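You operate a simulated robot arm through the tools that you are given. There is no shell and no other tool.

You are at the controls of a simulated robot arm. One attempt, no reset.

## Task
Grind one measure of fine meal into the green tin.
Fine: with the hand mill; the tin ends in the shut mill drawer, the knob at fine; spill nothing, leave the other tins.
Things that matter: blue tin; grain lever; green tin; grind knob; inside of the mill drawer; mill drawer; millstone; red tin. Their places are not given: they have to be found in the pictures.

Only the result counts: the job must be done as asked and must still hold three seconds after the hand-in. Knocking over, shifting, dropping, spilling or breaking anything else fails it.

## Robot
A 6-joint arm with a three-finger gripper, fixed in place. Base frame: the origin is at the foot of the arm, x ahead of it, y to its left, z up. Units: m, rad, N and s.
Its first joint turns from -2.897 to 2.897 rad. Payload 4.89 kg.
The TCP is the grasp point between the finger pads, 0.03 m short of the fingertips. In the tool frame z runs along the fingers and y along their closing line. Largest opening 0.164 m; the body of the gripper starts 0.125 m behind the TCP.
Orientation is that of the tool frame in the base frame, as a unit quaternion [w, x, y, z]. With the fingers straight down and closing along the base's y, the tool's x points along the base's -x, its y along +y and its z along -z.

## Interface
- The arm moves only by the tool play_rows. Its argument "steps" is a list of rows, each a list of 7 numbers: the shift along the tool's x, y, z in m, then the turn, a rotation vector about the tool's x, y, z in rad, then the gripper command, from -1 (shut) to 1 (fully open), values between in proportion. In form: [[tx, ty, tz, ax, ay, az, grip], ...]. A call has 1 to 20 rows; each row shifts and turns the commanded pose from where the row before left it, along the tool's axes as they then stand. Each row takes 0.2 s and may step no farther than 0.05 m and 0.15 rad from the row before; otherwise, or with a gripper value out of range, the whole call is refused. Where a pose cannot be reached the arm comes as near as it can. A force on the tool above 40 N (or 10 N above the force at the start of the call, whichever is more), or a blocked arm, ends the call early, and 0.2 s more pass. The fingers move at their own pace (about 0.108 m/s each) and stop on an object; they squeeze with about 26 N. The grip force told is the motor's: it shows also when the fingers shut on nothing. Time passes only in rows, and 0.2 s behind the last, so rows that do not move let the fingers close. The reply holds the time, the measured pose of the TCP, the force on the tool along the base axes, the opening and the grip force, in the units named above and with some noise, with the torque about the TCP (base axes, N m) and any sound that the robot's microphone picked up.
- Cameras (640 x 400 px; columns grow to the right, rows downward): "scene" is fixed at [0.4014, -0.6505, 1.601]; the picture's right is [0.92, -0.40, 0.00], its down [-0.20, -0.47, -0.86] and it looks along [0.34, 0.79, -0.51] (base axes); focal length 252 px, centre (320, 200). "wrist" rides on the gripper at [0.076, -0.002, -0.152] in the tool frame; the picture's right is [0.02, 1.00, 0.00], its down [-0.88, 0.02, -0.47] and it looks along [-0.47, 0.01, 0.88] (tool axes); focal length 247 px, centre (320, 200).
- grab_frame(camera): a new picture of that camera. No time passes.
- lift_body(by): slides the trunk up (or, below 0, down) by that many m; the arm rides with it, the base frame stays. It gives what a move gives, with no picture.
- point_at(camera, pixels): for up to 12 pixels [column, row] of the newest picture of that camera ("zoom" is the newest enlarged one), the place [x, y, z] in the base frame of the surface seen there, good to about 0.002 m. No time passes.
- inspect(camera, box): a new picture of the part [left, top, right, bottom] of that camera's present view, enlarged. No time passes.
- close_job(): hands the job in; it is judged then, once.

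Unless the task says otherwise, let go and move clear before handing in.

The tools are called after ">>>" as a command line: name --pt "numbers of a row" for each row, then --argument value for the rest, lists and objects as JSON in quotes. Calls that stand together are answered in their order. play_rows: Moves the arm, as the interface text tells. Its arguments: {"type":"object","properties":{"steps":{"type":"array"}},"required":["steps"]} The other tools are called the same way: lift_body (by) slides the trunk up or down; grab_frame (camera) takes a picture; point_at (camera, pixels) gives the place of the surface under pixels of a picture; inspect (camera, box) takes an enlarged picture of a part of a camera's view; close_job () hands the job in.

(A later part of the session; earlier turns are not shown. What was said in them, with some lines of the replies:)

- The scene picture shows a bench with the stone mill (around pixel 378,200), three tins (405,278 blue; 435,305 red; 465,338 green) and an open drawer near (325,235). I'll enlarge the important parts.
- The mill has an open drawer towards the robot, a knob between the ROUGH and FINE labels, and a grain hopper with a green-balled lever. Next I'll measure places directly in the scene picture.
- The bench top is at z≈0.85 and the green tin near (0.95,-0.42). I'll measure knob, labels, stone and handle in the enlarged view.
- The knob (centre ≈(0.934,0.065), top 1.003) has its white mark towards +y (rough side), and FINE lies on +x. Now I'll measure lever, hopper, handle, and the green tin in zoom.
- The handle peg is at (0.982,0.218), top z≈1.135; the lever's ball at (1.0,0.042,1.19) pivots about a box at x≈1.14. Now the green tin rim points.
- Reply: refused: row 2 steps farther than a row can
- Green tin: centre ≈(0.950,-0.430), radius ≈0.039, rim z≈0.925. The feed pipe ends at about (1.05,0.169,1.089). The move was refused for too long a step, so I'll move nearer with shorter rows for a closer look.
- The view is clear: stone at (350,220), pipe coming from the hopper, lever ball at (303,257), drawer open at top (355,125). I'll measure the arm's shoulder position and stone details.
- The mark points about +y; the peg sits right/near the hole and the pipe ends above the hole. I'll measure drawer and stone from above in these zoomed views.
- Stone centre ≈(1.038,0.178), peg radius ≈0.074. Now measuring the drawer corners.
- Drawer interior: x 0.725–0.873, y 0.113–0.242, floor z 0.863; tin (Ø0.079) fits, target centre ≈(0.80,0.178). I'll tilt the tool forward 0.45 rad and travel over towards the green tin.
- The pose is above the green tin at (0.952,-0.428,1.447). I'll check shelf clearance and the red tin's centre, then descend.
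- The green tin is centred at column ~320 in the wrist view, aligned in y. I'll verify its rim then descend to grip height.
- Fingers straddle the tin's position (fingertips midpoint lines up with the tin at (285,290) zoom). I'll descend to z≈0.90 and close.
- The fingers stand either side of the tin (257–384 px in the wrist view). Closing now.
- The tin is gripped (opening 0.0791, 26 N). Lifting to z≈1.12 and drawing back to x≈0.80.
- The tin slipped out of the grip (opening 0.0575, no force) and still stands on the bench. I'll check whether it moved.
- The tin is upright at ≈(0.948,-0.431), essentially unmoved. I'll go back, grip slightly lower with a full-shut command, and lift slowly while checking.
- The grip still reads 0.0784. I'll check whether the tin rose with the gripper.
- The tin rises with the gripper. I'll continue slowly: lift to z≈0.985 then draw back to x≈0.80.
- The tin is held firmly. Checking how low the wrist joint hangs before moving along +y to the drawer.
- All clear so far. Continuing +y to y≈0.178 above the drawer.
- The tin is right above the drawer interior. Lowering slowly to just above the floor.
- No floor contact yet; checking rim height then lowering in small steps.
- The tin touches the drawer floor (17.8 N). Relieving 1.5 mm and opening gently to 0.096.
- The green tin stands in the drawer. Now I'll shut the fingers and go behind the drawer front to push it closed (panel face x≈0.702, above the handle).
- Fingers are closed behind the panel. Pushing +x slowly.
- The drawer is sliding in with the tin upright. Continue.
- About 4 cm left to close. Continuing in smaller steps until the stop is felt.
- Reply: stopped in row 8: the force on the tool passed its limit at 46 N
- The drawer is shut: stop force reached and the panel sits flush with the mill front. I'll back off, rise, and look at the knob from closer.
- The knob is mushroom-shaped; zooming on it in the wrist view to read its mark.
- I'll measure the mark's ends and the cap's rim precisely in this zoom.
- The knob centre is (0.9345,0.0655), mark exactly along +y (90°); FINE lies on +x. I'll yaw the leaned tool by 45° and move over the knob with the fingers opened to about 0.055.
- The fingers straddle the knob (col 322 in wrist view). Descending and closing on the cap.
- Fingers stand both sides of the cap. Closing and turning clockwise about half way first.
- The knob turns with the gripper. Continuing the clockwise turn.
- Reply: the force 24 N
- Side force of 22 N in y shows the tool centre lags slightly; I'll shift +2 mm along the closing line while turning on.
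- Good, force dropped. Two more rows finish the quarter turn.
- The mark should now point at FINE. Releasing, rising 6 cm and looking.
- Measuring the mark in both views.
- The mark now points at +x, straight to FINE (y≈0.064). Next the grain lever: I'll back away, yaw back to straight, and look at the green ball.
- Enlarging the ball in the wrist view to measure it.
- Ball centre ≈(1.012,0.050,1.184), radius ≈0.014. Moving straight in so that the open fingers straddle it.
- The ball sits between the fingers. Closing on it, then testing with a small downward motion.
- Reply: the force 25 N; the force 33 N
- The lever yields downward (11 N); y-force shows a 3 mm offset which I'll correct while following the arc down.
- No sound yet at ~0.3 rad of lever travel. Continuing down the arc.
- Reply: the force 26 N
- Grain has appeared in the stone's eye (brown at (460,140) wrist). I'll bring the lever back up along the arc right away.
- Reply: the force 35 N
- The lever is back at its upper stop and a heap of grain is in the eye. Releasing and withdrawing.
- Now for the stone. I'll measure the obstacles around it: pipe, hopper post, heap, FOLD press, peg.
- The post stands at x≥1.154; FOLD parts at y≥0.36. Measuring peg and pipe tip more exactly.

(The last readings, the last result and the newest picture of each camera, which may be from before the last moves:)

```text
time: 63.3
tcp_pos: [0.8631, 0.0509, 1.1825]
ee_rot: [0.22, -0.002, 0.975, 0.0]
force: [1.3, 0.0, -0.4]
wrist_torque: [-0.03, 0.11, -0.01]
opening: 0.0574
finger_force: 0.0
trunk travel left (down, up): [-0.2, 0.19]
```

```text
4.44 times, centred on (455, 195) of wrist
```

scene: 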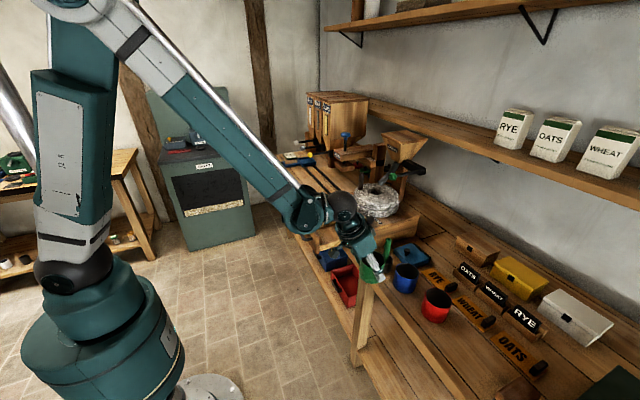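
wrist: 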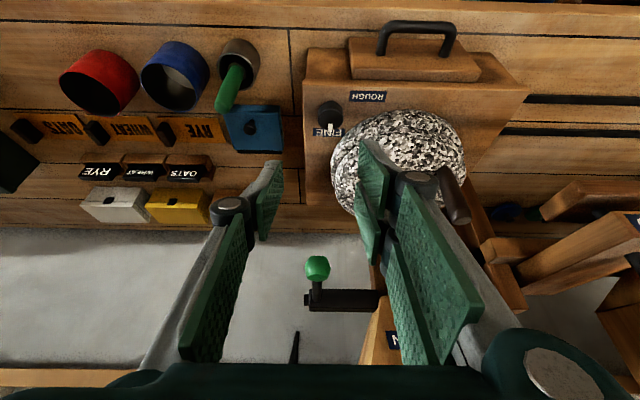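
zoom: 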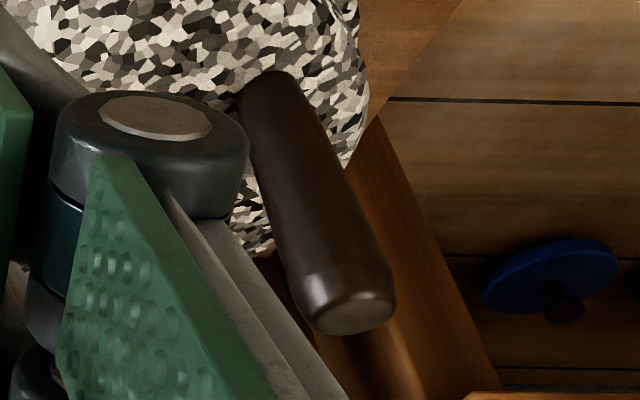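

Measuring the peg's top and sides.

>>> point_at --camera "zoom" --pixels '[[348, 315], [310, 310], [388, 300], [345, 285], [265, 90], [315, 200], [275, 190], [350, 195]]'

```text
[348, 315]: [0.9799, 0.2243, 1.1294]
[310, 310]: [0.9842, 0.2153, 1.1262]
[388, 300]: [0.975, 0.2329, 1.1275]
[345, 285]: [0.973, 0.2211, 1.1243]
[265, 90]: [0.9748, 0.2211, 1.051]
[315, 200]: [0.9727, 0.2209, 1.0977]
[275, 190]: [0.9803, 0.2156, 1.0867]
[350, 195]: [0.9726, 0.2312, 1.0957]
```

Peg centre ≈(0.982,0.224), radius 0.011, top 1.129. I'll lay the tool nearly flat (1.2 rad lean) and move in front of the peg.

>>> play_rows --pt "0 0 0 0 -0.126 0 -0.35" --pt "0 0 0 0 -0.126 0 -0.35" --pt "0 0 0 0 -0.126 0 -0.35" --pt "0 0 0 0 -0.126 0 -0.35" --pt "0 0 0 0 -0.126 0 -0.35" --pt "0 0 0 0 -0.126 0 -0.35" --pt "0.0162 0.0346 0.0121 0 0 0 -0.35" --pt "0.0162 0.0346 0.0121 0 0 0 -0.35" --pt "0.0162 0.0346 0.0121 0 0 0 -0.35" --pt "0.0162 0.0346 0.0121 0 0 0 -0.35" --pt "0.0162 0.0346 0.0121 0 0 0 -0.35"

>>> grab_frame --camera "wrist"

>>> inspect --camera "scene" --box '[310, 110, 430, 230]'

```text
time: 65.7
tcp_pos: [0.8902, 0.2249, 1.0845]
ee_rot: [0.566, 0.0, 0.825, 0.0]
force: [-0.4, -1.0, 0.1]
wrist_torque: [0.08, 0.03, 0.21]
opening: 0.0533
finger_force: 0.1
trunk travel left (down, up): [-0.2, 0.19]
```

```text
taken
```

wrist: 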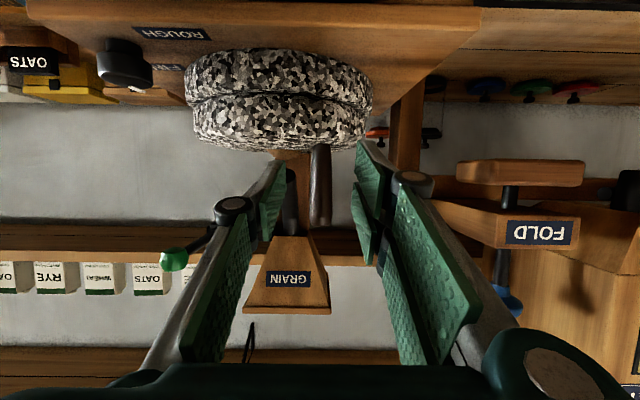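

```text
3.33 times, centred on (370, 170) of scene
```

zoom: 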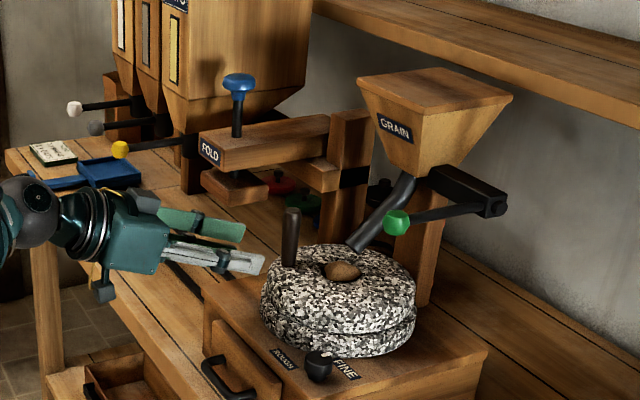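

Lined up with the peg. Moving forward 8.6 cm and closing on it.

>>> play_rows --pt "-0.0104 0 0.0267 0 0 0 -0.35" --pt "-0.0104 0 0.0267 0 0 0 -0.35" --pt "-0.0104 0 0.0267 0 0 0 -0.35" --pt "0 0 0 0 0 0 -0.35"

>>> play_rows --pt "0 0 0 0 0 0 -0.7" --pt "0 0 0 0 0 0 -1" --pt "0 0 0 0 0 0 -1"

>>> grab_frame --camera "wrist"

>>> inspect --camera "scene" --box '[310, 110, 430, 230]'

```text
time: 66.7
tcp_pos: [0.9781, 0.2264, 1.0844]
ee_rot: [0.564, -0.002, 0.825, 0.001]
force: [0.5, 0.5, -1.1]
wrist_torque: [-0.01, -0.01, 0.0]
opening: 0.0533
finger_force: 0.0
trunk travel left (down, up): [-0.2, 0.19]
```

```text
time: 67.5
tcp_pos: [0.9772, 0.227, 1.0855]
ee_rot: [0.565, -0.001, 0.825, 0.001]
force: [-3.0, 7.0, -3.2]
wrist_torque: [-1.04, -0.23, 0.22]
opening: 0.0224
finger_force: 45.0
trunk travel left (down, up): [-0.2, 0.19]
```

```text
taken
```

wrist: 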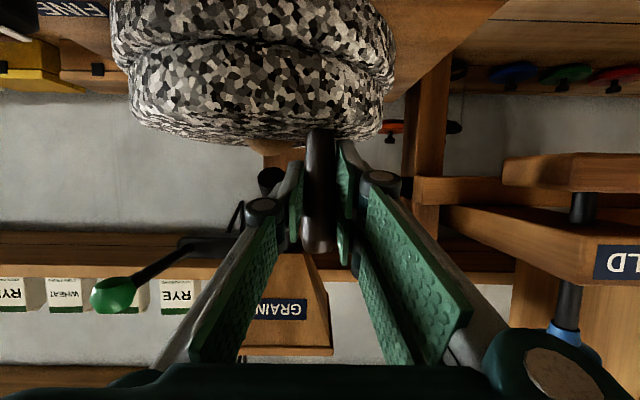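

```text
3.33 times, centred on (370, 170) of scene
```

zoom: 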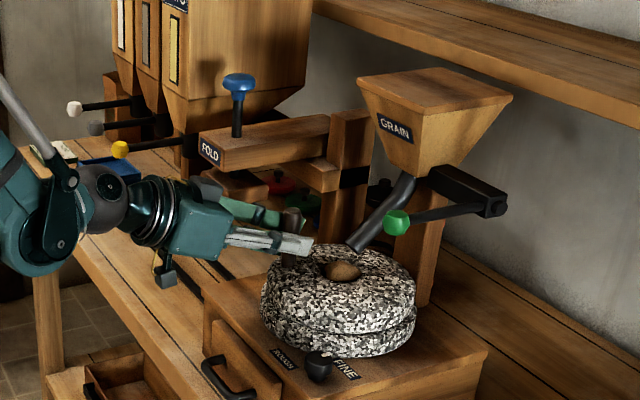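

The peg is gripped (opening 0.0224). First I'll try a modest counter-clockwise sweep and look at forces, sounds, and the heap.

>>> play_rows --pt "0.003 -0.0126 -0.0078 0 0 0 -1" --pt "0.002 -0.0141 -0.0051 0 0 0 -1" --pt "0.0009 -0.015 -0.0023 0 0 0 -1" --pt "-0.0003 -0.0151 0.0007 0 0 0 -1"

>>> grab_frame --camera "wrist"

>>> inspect --camera "scene" --box '[310, 110, 430, 230]'

```text
time: 68.5
tcp_pos: [0.9617, 0.1679, 1.0856]
ee_rot: [0.565, -0.001, 0.825, 0.0]
force: [-1.8, 4.8, -2.3]
wrist_torque: [-0.8, -0.38, 0.33]
opening: 0.0228
finger_force: 44.9
trunk travel left (down, up): [-0.2, 0.19]
```

```text
taken
```

wrist: 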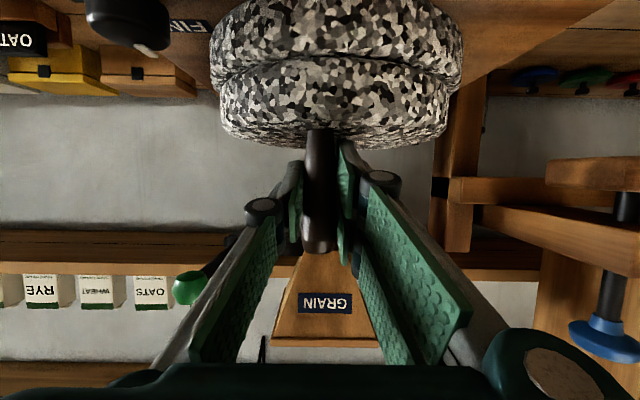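

```text
3.33 times, centred on (370, 170) of scene
```

zoom: 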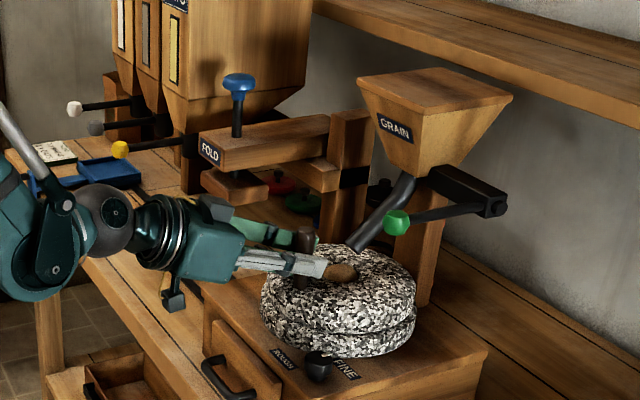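

The stone turns easily. Continuing counter-clockwise to about 260°.

>>> play_rows --pt "-0.0014 -0.0147 0.0035 0 0 0 -1" --pt "-0.0025 -0.0136 0.0063 0 0 0 -1" --pt "-0.0034 -0.0118 0.0089 0 0 0 -1" --pt "-0.0042 -0.0096 0.0109 0 0 0 -1" --pt "-0.0049 -0.007 0.0125 0 0 0 -1" --pt "-0.0053 -0.004 0.0137 0 0 0 -1"

>>> grab_frame --camera "wrist"

>>> inspect --camera "scene" --box '[310, 110, 430, 230]'

```text
time: 69.3
tcp_pos: [0.9778, 0.1331, 1.0854]
ee_rot: [0.565, -0.001, 0.825, 0.0]
force: [-11.1, 9.1, 3.3]
wrist_torque: [-0.94, -0.56, 0.2]
opening: 0.0226
finger_force: 45.3
trunk travel left (down, up): [-0.2, 0.19]
stopped in row 4: the force on the tool passed its limit at 50 N (the readings are from after the stop); the commanded pose is now the measured one
```

```text
taken
```

wrist: 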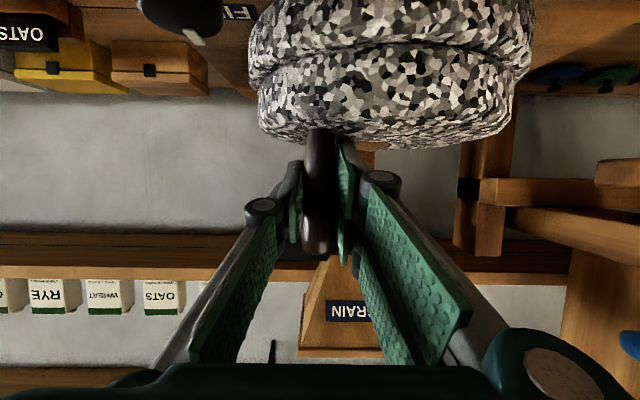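

```text
3.33 times, centred on (370, 170) of scene
```

zoom: 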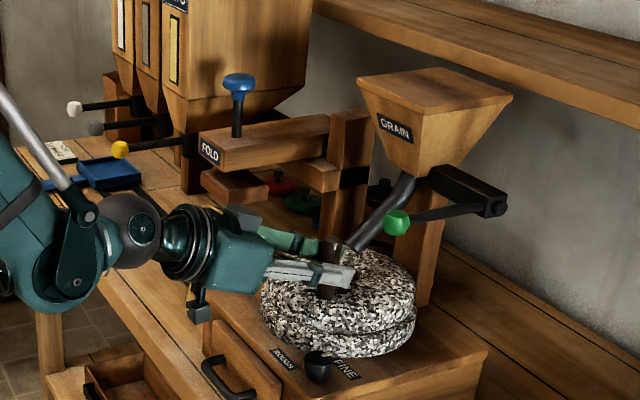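

The call stopped on a 50 N force at peg angle ≈219°. I'll try a single small step on to see how the force behaves.

>>> play_rows --pt "-0.0017 -0.0055 0.0044 0 0 0 -1"

>>> play_rows --pt "-0.0019 -0.005 0.005 0 0 0 -1"

```text
time: 69.7
tcp_pos: [0.9778, 0.1327, 1.085]
ee_rot: [0.565, -0.004, 0.825, 0.003]
force: [-12.7, 9.3, 6.2]
wrist_torque: [-1.01, -0.6, 0.14]
opening: 0.0224
finger_force: 45.5
trunk travel left (down, up): [-0.2, 0.19]
stopped in row 1: the force on the tool passed its limit at 47 N (the readings are from after the stop); the commanded pose is now the measured one
```

```text
time: 70.0
tcp_pos: [0.9793, 0.1327, 1.0846]
ee_rot: [0.564, -0.004, 0.825, 0.003]
force: [-15.3, 7.8, 8.9]
wrist_torque: [-1.02, -0.84, 0.12]
opening: 0.0225
finger_force: 45.0
trunk travel left (down, up): [-0.2, 0.19]
stopped in row 1: the force on the tool passed its limit at 44 N (the readings are from after the stop); the commanded pose is now the measured one
```

Blocked in this direction. Testing whether it moves freely the other way (clockwise).

>>> play_rows --pt "0.0017 0.0055 -0.0044 0 0 0 -1" --pt "0.0015 0.0065 -0.0038 0 0 0 -1"

>>> inspect --camera "scene" --box '[340, 150, 430, 230]'

```text
time: 70.6
tcp_pos: [0.9711, 0.1428, 1.0845]
ee_rot: [0.565, -0.003, 0.825, 0.003]
force: [-1.3, -6.9, 8.1]
wrist_torque: [-0.75, 0.28, -0.25]
opening: 0.0224
finger_force: 44.7
trunk travel left (down, up): [-0.2, 0.19]
```

```text
5.00 times, centred on (385, 190) of scene
```

zoom: 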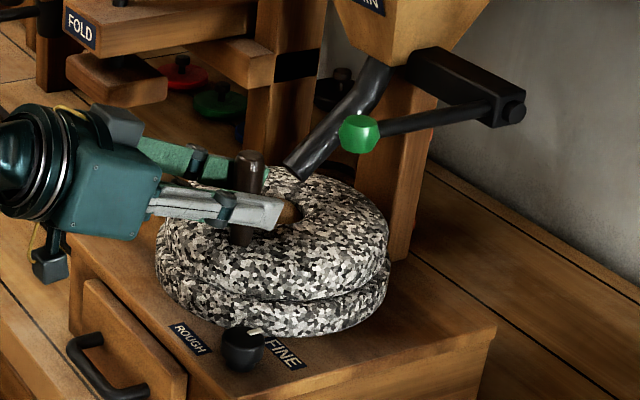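

It moves freely back. To tell a stone stop from grip twist, I'll release, regrip here and try counter-clockwise again in small steps.

>>> play_rows --pt "0 0 0 0 0 0 -0.6" --pt "0 0 0 0 0 0 -0.6" --pt "0 0 0 0 0 0 -1" --pt "0 0 0 0 0 0 -1"

>>> play_rows --pt "-0.0011 -0.0068 0.0028 0 0 0 -1" --pt "-0.0015 -0.0062 0.0038 0 0 0 -1" --pt "-0.0018 -0.0058 0.0045 0 0 0 -1"

```text
time: 71.6
tcp_pos: [0.9719, 0.1439, 1.0832]
ee_rot: [0.564, -0.003, 0.826, 0.002]
force: [-5.2, -4.2, -4.1]
wrist_torque: [-0.81, -0.02, 0.02]
opening: 0.0224
finger_force: 44.8
trunk travel left (down, up): [-0.2, 0.19]
```

```text
time: 72.3
tcp_pos: [0.9783, 0.1323, 1.0838]
ee_rot: [0.564, -0.006, 0.826, 0.005]
force: [-9.7, 15.8, -2.8]
wrist_torque: [-1.11, -0.42, 0.16]
opening: 0.0222
finger_force: 44.7
trunk travel left (down, up): [-0.2, 0.19]
stopped in row 3: the force on the tool passed its limit at 50 N (the readings are from after the stop); the commanded pose is now the measured one
```

It stops again at the same spot, peg angle ≈219°. I'll go clockwise instead and watch for forces, sounds and the heap.

>>> play_rows --pt "0.0018 0.0064 -0.0047 0 0 0 -1" --pt "0.0025 0.0136 -0.0063 0 0 0 -1" --pt "0.0014 0.0147 -0.0035 0 0 0 -1" --pt "0.0003 0.0151 -0.0007 0 0 0 -1" --pt "-0.0009 0.015 0.0023 0 0 0 -1" --pt "-0.002 0.0141 0.0051 0 0 0 -1" --pt "-0.003 0.0126 0.0078 0 0 0 -1"

>>> play_rows --pt "-0.0039 0.0107 0.0101 0 0 0 -1" --pt "-0.0046 0.0081 0.0118 0 0 0 -1" --pt "-0.0051 0.0054 0.0132 0 0 0 -1"

>>> grab_frame --camera "wrist"

>>> inspect --camera "scene" --box '[310, 110, 430, 230]'

```text
time: 74.0
tcp_pos: [0.9792, 0.2221, 1.084]
ee_rot: [0.564, -0.005, 0.826, 0.005]
force: [-0.1, -4.0, -8.9]
wrist_torque: [-0.86, 0.14, -0.2]
opening: 0.0225
finger_force: 45.0
trunk travel left (down, up): [-0.2, 0.19]
```

```text
time: 74.4
tcp_pos: [0.9859, 0.2279, 1.0835]
ee_rot: [0.565, -0.003, 0.825, 0.003]
force: [-8.6, -8.7, 9.5]
wrist_torque: [-0.79, -0.23, -0.05]
opening: 0.0222
finger_force: 45.1
trunk travel left (down, up): [-0.2, 0.19]
stopped in row 2: the force on the tool passed its limit at 50 N (the readings are from after the stop); the commanded pose is now the measured one
```

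```text
taken
```

wrist: 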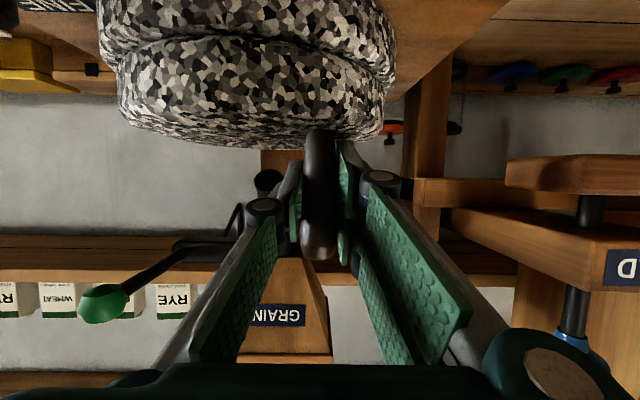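

```text
3.33 times, centred on (370, 170) of scene
```

zoom: 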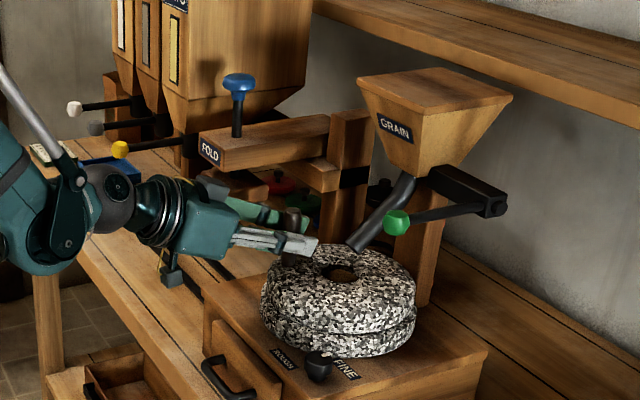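

The heap in the eye has clearly shrunk, so turning back and forth does grind. Both stops happened when the fingertips were near the pipe/eye; I'll measure where the fingertips really are.

>>> inspect --camera "scene" --box '[355, 160, 405, 210]'

>>> point_at --camera "zoom" --pixels '[[180, 190], [220, 170], [130, 165], [250, 170], [300, 220], [270, 205], [330, 225], [200, 130]]'

```text
8.00 times, centred on (380, 185) of scene
```

zoom: 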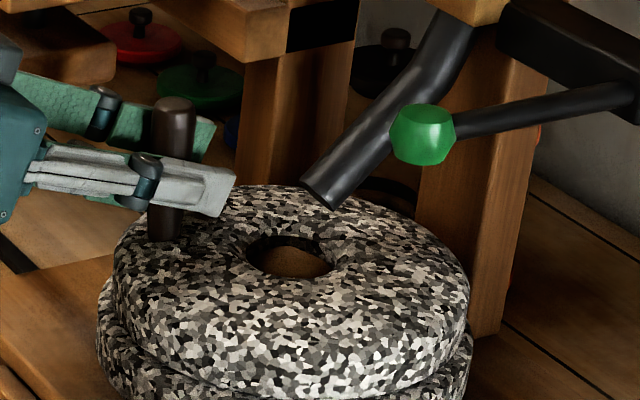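

```text
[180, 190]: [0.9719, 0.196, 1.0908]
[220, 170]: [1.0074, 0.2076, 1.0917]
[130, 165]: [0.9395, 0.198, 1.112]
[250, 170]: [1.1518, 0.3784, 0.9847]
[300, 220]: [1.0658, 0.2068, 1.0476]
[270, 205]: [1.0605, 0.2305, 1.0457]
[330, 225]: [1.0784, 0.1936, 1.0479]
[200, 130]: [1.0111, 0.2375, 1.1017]
```

The tips have free air around them. Checking the peg's present position to see whether the stone itself has a stop.

>>> point_at --camera "zoom" --pixels '[[172, 105], [172, 125], [155, 105], [190, 105], [165, 230], [180, 225], [150, 225]]'

>>> play_rows --pt "0 0 0 0 0 0 -1"

>>> play_rows --pt "0 0.005 0 0 0 0 -1"

```text
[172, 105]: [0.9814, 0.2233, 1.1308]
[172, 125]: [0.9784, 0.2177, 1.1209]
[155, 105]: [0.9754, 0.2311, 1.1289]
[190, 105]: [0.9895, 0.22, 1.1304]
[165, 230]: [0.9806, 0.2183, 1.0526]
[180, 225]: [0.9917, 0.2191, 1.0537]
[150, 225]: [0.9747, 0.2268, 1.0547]
```

```text
time: 74.8
tcp_pos: [0.984, 0.2276, 1.0831]
ee_rot: [0.563, -0.003, 0.826, 0.003]
force: [-9.6, -12.9, 12.3]
wrist_torque: [-0.55, -0.03, -0.06]
opening: 0.0225
finger_force: 45.2
trunk travel left (down, up): [-0.2, 0.19]
```

```text
time: 75.2
tcp_pos: [0.9837, 0.2286, 1.0838]
ee_rot: [0.563, -0.001, 0.826, 0.001]
force: [-3.6, -17.2, 15.6]
wrist_torque: [-0.47, 0.08, 0.04]
opening: 0.0222
finger_force: 44.6
trunk travel left (down, up): [-0.2, 0.19]
stopped in row 1: the force on the tool passed its limit at 45 N (the readings are from after the stop); the commanded pose is now the measured one
```

The peg is back exactly at its starting place, so that is one end stop of the stone and ≈218° the other: it works by strokes, and the heap shrinks with them. I'll regrip squarely and do a round of strokes.

>>> play_rows --pt "0 0 0 0 0 0 -0.5" --pt "0 0 0 0 0 0 -0.5" --pt "0.0028 -0.0041 -0.0072 0 0 0 -0.5" --pt "0 0 0 0 0 0 -1" --pt "0 0 0 0 0 0 -1"

>>> play_rows --pt "0.003 -0.0126 -0.0078 0 0 0 -1" --pt "0.002 -0.0141 -0.0051 0 0 0 -1" --pt "0.0009 -0.015 -0.0023 0 0 0 -1" --pt "-0.0003 -0.0151 0.0007 0 0 0 -1" --pt "-0.0014 -0.0147 0.0035 0 0 0 -1" --pt "-0.0025 -0.0136 0.0063 0 0 0 -1" --pt "0.0025 0.0136 -0.0063 0 0 0 -1" --pt "0.0014 0.0147 -0.0035 0 0 0 -1" --pt "0.0003 0.0151 -0.0007 0 0 0 -1" --pt "-0.0009 0.015 0.0023 0 0 0 -1" --pt "-0.002 0.0141 0.0051 0 0 0 -1" --pt "-0.003 0.0126 0.0078 0 0 0 -1"

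>>> inspect --camera "scene" --box '[355, 160, 405, 210]'

```text
time: 76.4
tcp_pos: [0.9779, 0.2266, 1.0819]
ee_rot: [0.563, -0.003, 0.826, 0.002]
force: [-4.5, 5.5, 0.5]
wrist_torque: [-0.97, -0.18, 0.09]
opening: 0.0221
finger_force: 44.9
trunk travel left (down, up): [-0.2, 0.19]
```

```text
time: 79.0
tcp_pos: [0.979, 0.2255, 1.0827]
ee_rot: [0.563, -0.001, 0.827, 0.002]
force: [5.2, -4.4, 1.6]
wrist_torque: [-0.82, 0.09, -0.06]
opening: 0.0223
finger_force: 44.9
trunk travel left (down, up): [-0.2, 0.19]
```

```text
8.00 times, centred on (380, 185) of scene
```

zoom: 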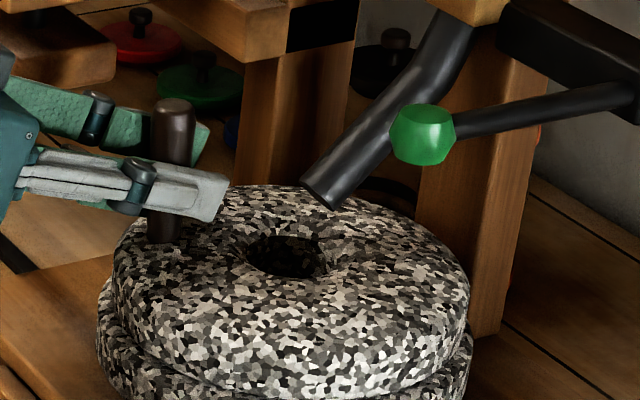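

The eye is now empty: the grain has gone through. One more round trip to be sure nothing is left between the stones.

>>> play_rows --pt "0.003 -0.0126 -0.0078 0 0 0 -1" --pt "0.002 -0.0141 -0.0051 0 0 0 -1" --pt "0.0009 -0.015 -0.0023 0 0 0 -1" --pt "-0.0003 -0.0151 0.0007 0 0 0 -1" --pt "-0.0014 -0.0147 0.0035 0 0 0 -1" --pt "-0.0025 -0.0136 0.0063 0 0 0 -1" --pt "0.0025 0.0136 -0.0063 0 0 0 -1" --pt "0.0014 0.0147 -0.0035 0 0 0 -1" --pt "0.0003 0.0151 -0.0007 0 0 0 -1" --pt "-0.0009 0.015 0.0023 0 0 0 -1" --pt "-0.002 0.0141 0.0051 0 0 0 -1" --pt "-0.003 0.0126 0.0078 0 0 0 -1"

>>> play_rows --pt "0 0 0 0 0 0 -0.5" --pt "0 0 0 0 0 0 -0.35" --pt "0 0 0 0 0 0 -0.35" --pt "0.0104 0 -0.0267 0 0 0 -0.35" --pt "0.0104 0 -0.0267 0 0 0 -0.35" --pt "0.0104 0 -0.0267 0 0 0 -0.35" --pt "0.0104 0 -0.0267 0 0 0 -0.35" --pt "0.0145 0 -0.0373 0 0 0 -0.35"

>>> grab_frame --camera "scene"

>>> inspect --camera "scene" --box '[320, 160, 420, 240]'

>>> grab_frame --camera "wrist"

```text
time: 81.6
tcp_pos: [0.9781, 0.2272, 1.0813]
ee_rot: [0.563, -0.002, 0.826, 0.002]
force: [3.9, -3.4, -3.2]
wrist_torque: [-0.76, 0.07, -0.02]
opening: 0.0223
finger_force: 45.1
trunk travel left (down, up): [-0.2, 0.19]
```

```text
time: 83.4
tcp_pos: [0.8234, 0.225, 1.0836]
ee_rot: [0.562, -0.001, 0.827, 0.001]
force: [0.9, 0.2, -1.5]
wrist_torque: [0.0, -0.05, -0.02]
opening: 0.0535
finger_force: 0.1
trunk travel left (down, up): [-0.2, 0.19]
```

```text
taken
```

scene: 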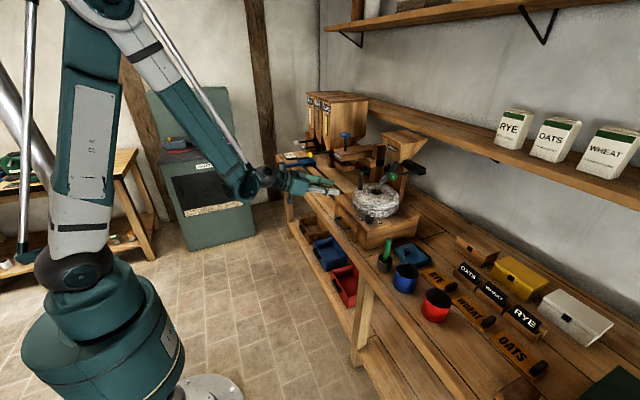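

```text
5.00 times, centred on (370, 200) of scene
```

zoom: 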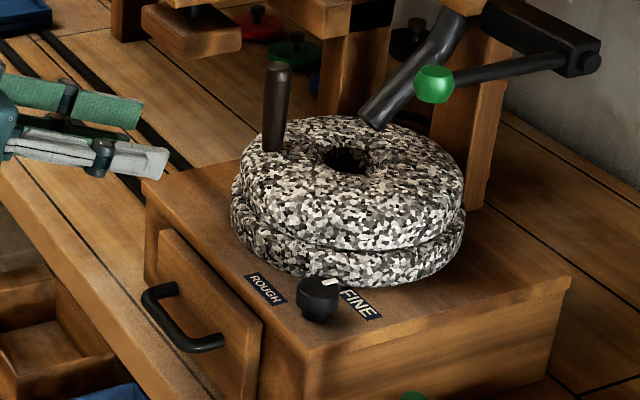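

```text
taken
```

wrist: 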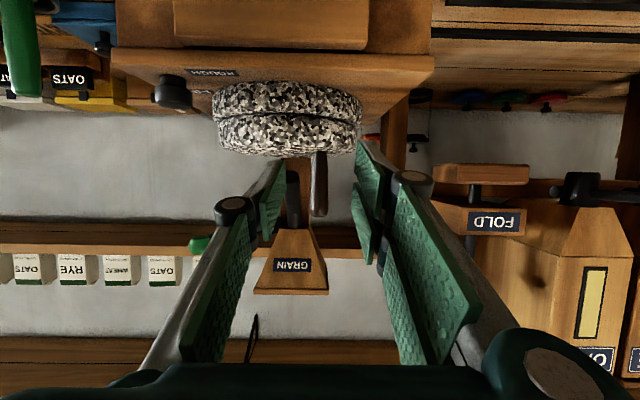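

The eye looks empty, the drawer is shut, the knob is at FINE. For safety against an unfinished measure I'll do two more round trips of strokes (they cost nothing).

>>> play_rows --pt "-0.0139 0 0.0357 0 0 0 -0.35" --pt "-0.0139 0 0.0357 0 0 0 -0.35" --pt "-0.0139 0 0.0357 0 0 0 -0.35" --pt "-0.0139 0 0.0357 0 0 0 -0.35" --pt "0 0 0 0 0 0 -0.7" --pt "0 0 0 0 0 0 -1" --pt "0 0 0 0 0 0 -1"

>>> play_rows --pt "0.003 -0.0126 -0.0078 0 0 0 -1" --pt "0.002 -0.0141 -0.0051 0 0 0 -1" --pt "0.0009 -0.015 -0.0023 0 0 0 -1" --pt "-0.0003 -0.0151 0.0007 0 0 0 -1" --pt "-0.0014 -0.0147 0.0035 0 0 0 -1" --pt "-0.0025 -0.0136 0.0063 0 0 0 -1" --pt "0.0025 0.0136 -0.0063 0 0 0 -1" --pt "0.0014 0.0147 -0.0035 0 0 0 -1" --pt "0.0003 0.0151 -0.0007 0 0 0 -1" --pt "-0.0009 0.015 0.0023 0 0 0 -1" --pt "-0.002 0.0141 0.0051 0 0 0 -1" --pt "-0.003 0.0126 0.0078 0 0 0 -1"

>>> play_rows --pt "0.003 -0.0126 -0.0078 0 0 0 -1" --pt "0.002 -0.0141 -0.0051 0 0 0 -1" --pt "0.0009 -0.015 -0.0023 0 0 0 -1" --pt "-0.0003 -0.0151 0.0007 0 0 0 -1" --pt "-0.0014 -0.0147 0.0035 0 0 0 -1" --pt "-0.0025 -0.0136 0.0063 0 0 0 -1" --pt "0.0025 0.0136 -0.0063 0 0 0 -1" --pt "0.0014 0.0147 -0.0035 0 0 0 -1" --pt "0.0003 0.0151 -0.0007 0 0 0 -1" --pt "-0.0009 0.015 0.0023 0 0 0 -1" --pt "-0.002 0.0141 0.0051 0 0 0 -1" --pt "-0.003 0.0126 0.0078 0 0 0 -1"

>>> play_rows --pt "0 0 0 0 0 0 -0.5" --pt "0 0 0 0 0 0 -0.35" --pt "0 0 0 0 0 0 -0.35" --pt "0.0104 0 -0.0267 0 0 0 -0.35" --pt "0.0104 0 -0.0267 0 0 0 -0.35" --pt "0.0104 0 -0.0267 0 0 0 -0.35" --pt "0.0145 0 -0.0373 0 0 0 -0.35" --pt "0.0145 0 -0.0373 0 0 0 -0.35" --pt "0.0145 0 -0.0373 0 0 0 -0.35"

>>> inspect --camera "scene" --box '[320, 160, 420, 240]'

```text
time: 85.0
tcp_pos: [0.9773, 0.2258, 1.0817]
ee_rot: [0.563, -0.003, 0.826, 0.002]
force: [-0.7, 3.4, 9.4]
wrist_torque: [-0.92, -0.02, 0.13]
opening: 0.0222
finger_force: 45.3
trunk travel left (down, up): [-0.2, 0.19]
```

```text
time: 87.6
tcp_pos: [0.9777, 0.2267, 1.0821]
ee_rot: [0.563, -0.002, 0.827, 0.002]
force: [5.0, -2.8, -0.9]
wrist_torque: [-0.75, 0.03, -0.01]
opening: 0.0226
finger_force: 44.9
trunk travel left (down, up): [-0.2, 0.19]
```

```text
time: 90.2
tcp_pos: [0.9772, 0.226, 1.0827]
ee_rot: [0.564, -0.003, 0.826, 0.003]
force: [5.4, -2.7, 0.8]
wrist_torque: [-0.81, 0.14, -0.02]
opening: 0.0221
finger_force: 44.9
trunk travel left (down, up): [-0.2, 0.19]
```

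```text
time: 92.2
tcp_pos: [0.7724, 0.2243, 1.0838]
ee_rot: [0.561, -0.002, 0.828, 0.002]
force: [1.1, -0.6, -1.0]
wrist_torque: [0.03, -0.02, -0.07]
opening: 0.0532
finger_force: 0.1
trunk travel left (down, up): [-0.2, 0.19]
```

```text
5.00 times, centred on (370, 200) of scene
```

zoom: 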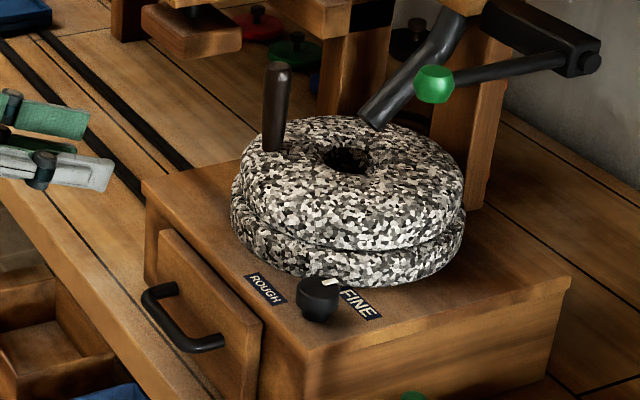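

All looks in order; last check that the drawer panel is flush and the knob mark still points to +x.

>>> point_at --camera "zoom" --pixels '[[230, 310], [250, 330], [172, 240], [285, 345], [160, 210], [327, 284], [336, 281], [318, 288], [200, 290], [262, 322]]'

>>> inspect --camera "scene" --box '[325, 195, 385, 245]'

```text
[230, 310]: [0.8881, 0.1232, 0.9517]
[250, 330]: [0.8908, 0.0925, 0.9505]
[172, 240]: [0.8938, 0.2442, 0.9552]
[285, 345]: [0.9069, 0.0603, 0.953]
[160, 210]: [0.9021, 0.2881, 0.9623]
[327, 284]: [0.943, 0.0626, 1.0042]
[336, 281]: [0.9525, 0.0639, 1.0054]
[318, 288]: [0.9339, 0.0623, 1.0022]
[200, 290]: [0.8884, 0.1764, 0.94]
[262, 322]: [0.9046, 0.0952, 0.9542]
```

```text
8.00 times, centred on (355, 220) of scene
```

zoom: 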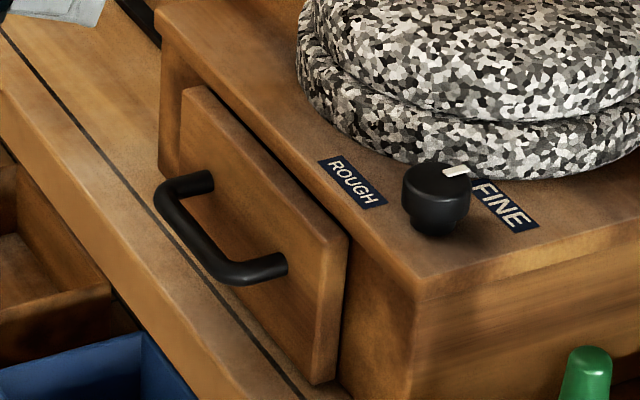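

Mark is along +x. I'll check the gap between the panel's back edge and the mill face closely.

>>> inspect --camera "scene" --box '[345, 212, 375, 240]'

>>> point_at --camera "zoom" --pixels '[[300, 160], [320, 165], [340, 170], [330, 180], [345, 190], [350, 200], [360, 200], [370, 210], [330, 230], [345, 240], [380, 170], [320, 150]]'

```text
14.29 times, centred on (360, 226) of scene
```

zoom: 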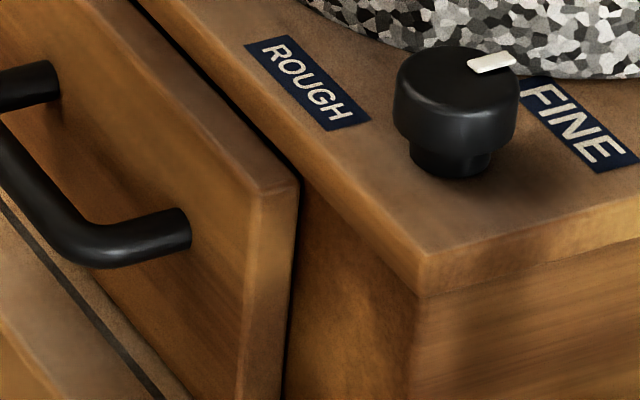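

```text
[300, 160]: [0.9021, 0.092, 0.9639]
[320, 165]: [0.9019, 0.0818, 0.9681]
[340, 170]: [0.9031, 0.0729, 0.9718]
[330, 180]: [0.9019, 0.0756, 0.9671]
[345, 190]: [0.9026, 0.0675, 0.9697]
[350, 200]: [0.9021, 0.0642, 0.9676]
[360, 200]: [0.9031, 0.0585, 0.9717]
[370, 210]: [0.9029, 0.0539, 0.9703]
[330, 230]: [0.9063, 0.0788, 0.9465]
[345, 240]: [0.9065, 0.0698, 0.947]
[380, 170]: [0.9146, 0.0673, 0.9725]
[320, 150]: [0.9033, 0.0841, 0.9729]
```

>>> point_at --camera "zoom" --pixels '[[250, 205], [262, 198], [275, 195], [290, 188], [296, 186], [255, 280], [270, 280], [285, 280], [291, 280], [298, 300]]'

```text
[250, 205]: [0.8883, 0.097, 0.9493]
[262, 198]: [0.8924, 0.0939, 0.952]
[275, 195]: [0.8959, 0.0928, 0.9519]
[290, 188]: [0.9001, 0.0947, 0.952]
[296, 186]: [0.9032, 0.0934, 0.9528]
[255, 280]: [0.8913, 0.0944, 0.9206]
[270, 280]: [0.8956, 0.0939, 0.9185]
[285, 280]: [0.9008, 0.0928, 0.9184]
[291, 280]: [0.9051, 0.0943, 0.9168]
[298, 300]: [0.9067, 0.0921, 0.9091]
```

The panel's back edge (x≈0.905) meets the mill face (0.9065), so the drawer is shut. The knob mark points at FINE, the lever is back up, the eye is empty, and the red and blue tins look untouched. The gripper is clear of everything, so I'm handing in.

>>> close_job

```text
The job is handed in.
```

The job is handed in. As far as the pictures show, one measure was ground fine into the green tin. I did not reopen the drawer to look at the meal itself.

- **Tin:** the green tin was put in the middle of the mill drawer and the drawer pushed in to its stop. Its panel sits flush with the mill face. My first lift slipped, but the tin stayed standing and had hardly moved.
- **Knob:** it was turned a quarter turn before any grain went in, and its mark points at FINE.
- **Grain:** I pulled the lever down once, saw one heap drop into the stone's eye, and put the lever back up.
- **Grinding:** the stone turned only about 80° between two stops, so I worked it back and forth. The heap shrank and the eye was empty after the second round of strokes. I did three more rounds to be safe.
- **Other tins:** red and blue were not touched. I saw no grain spilled on the mill or bench.
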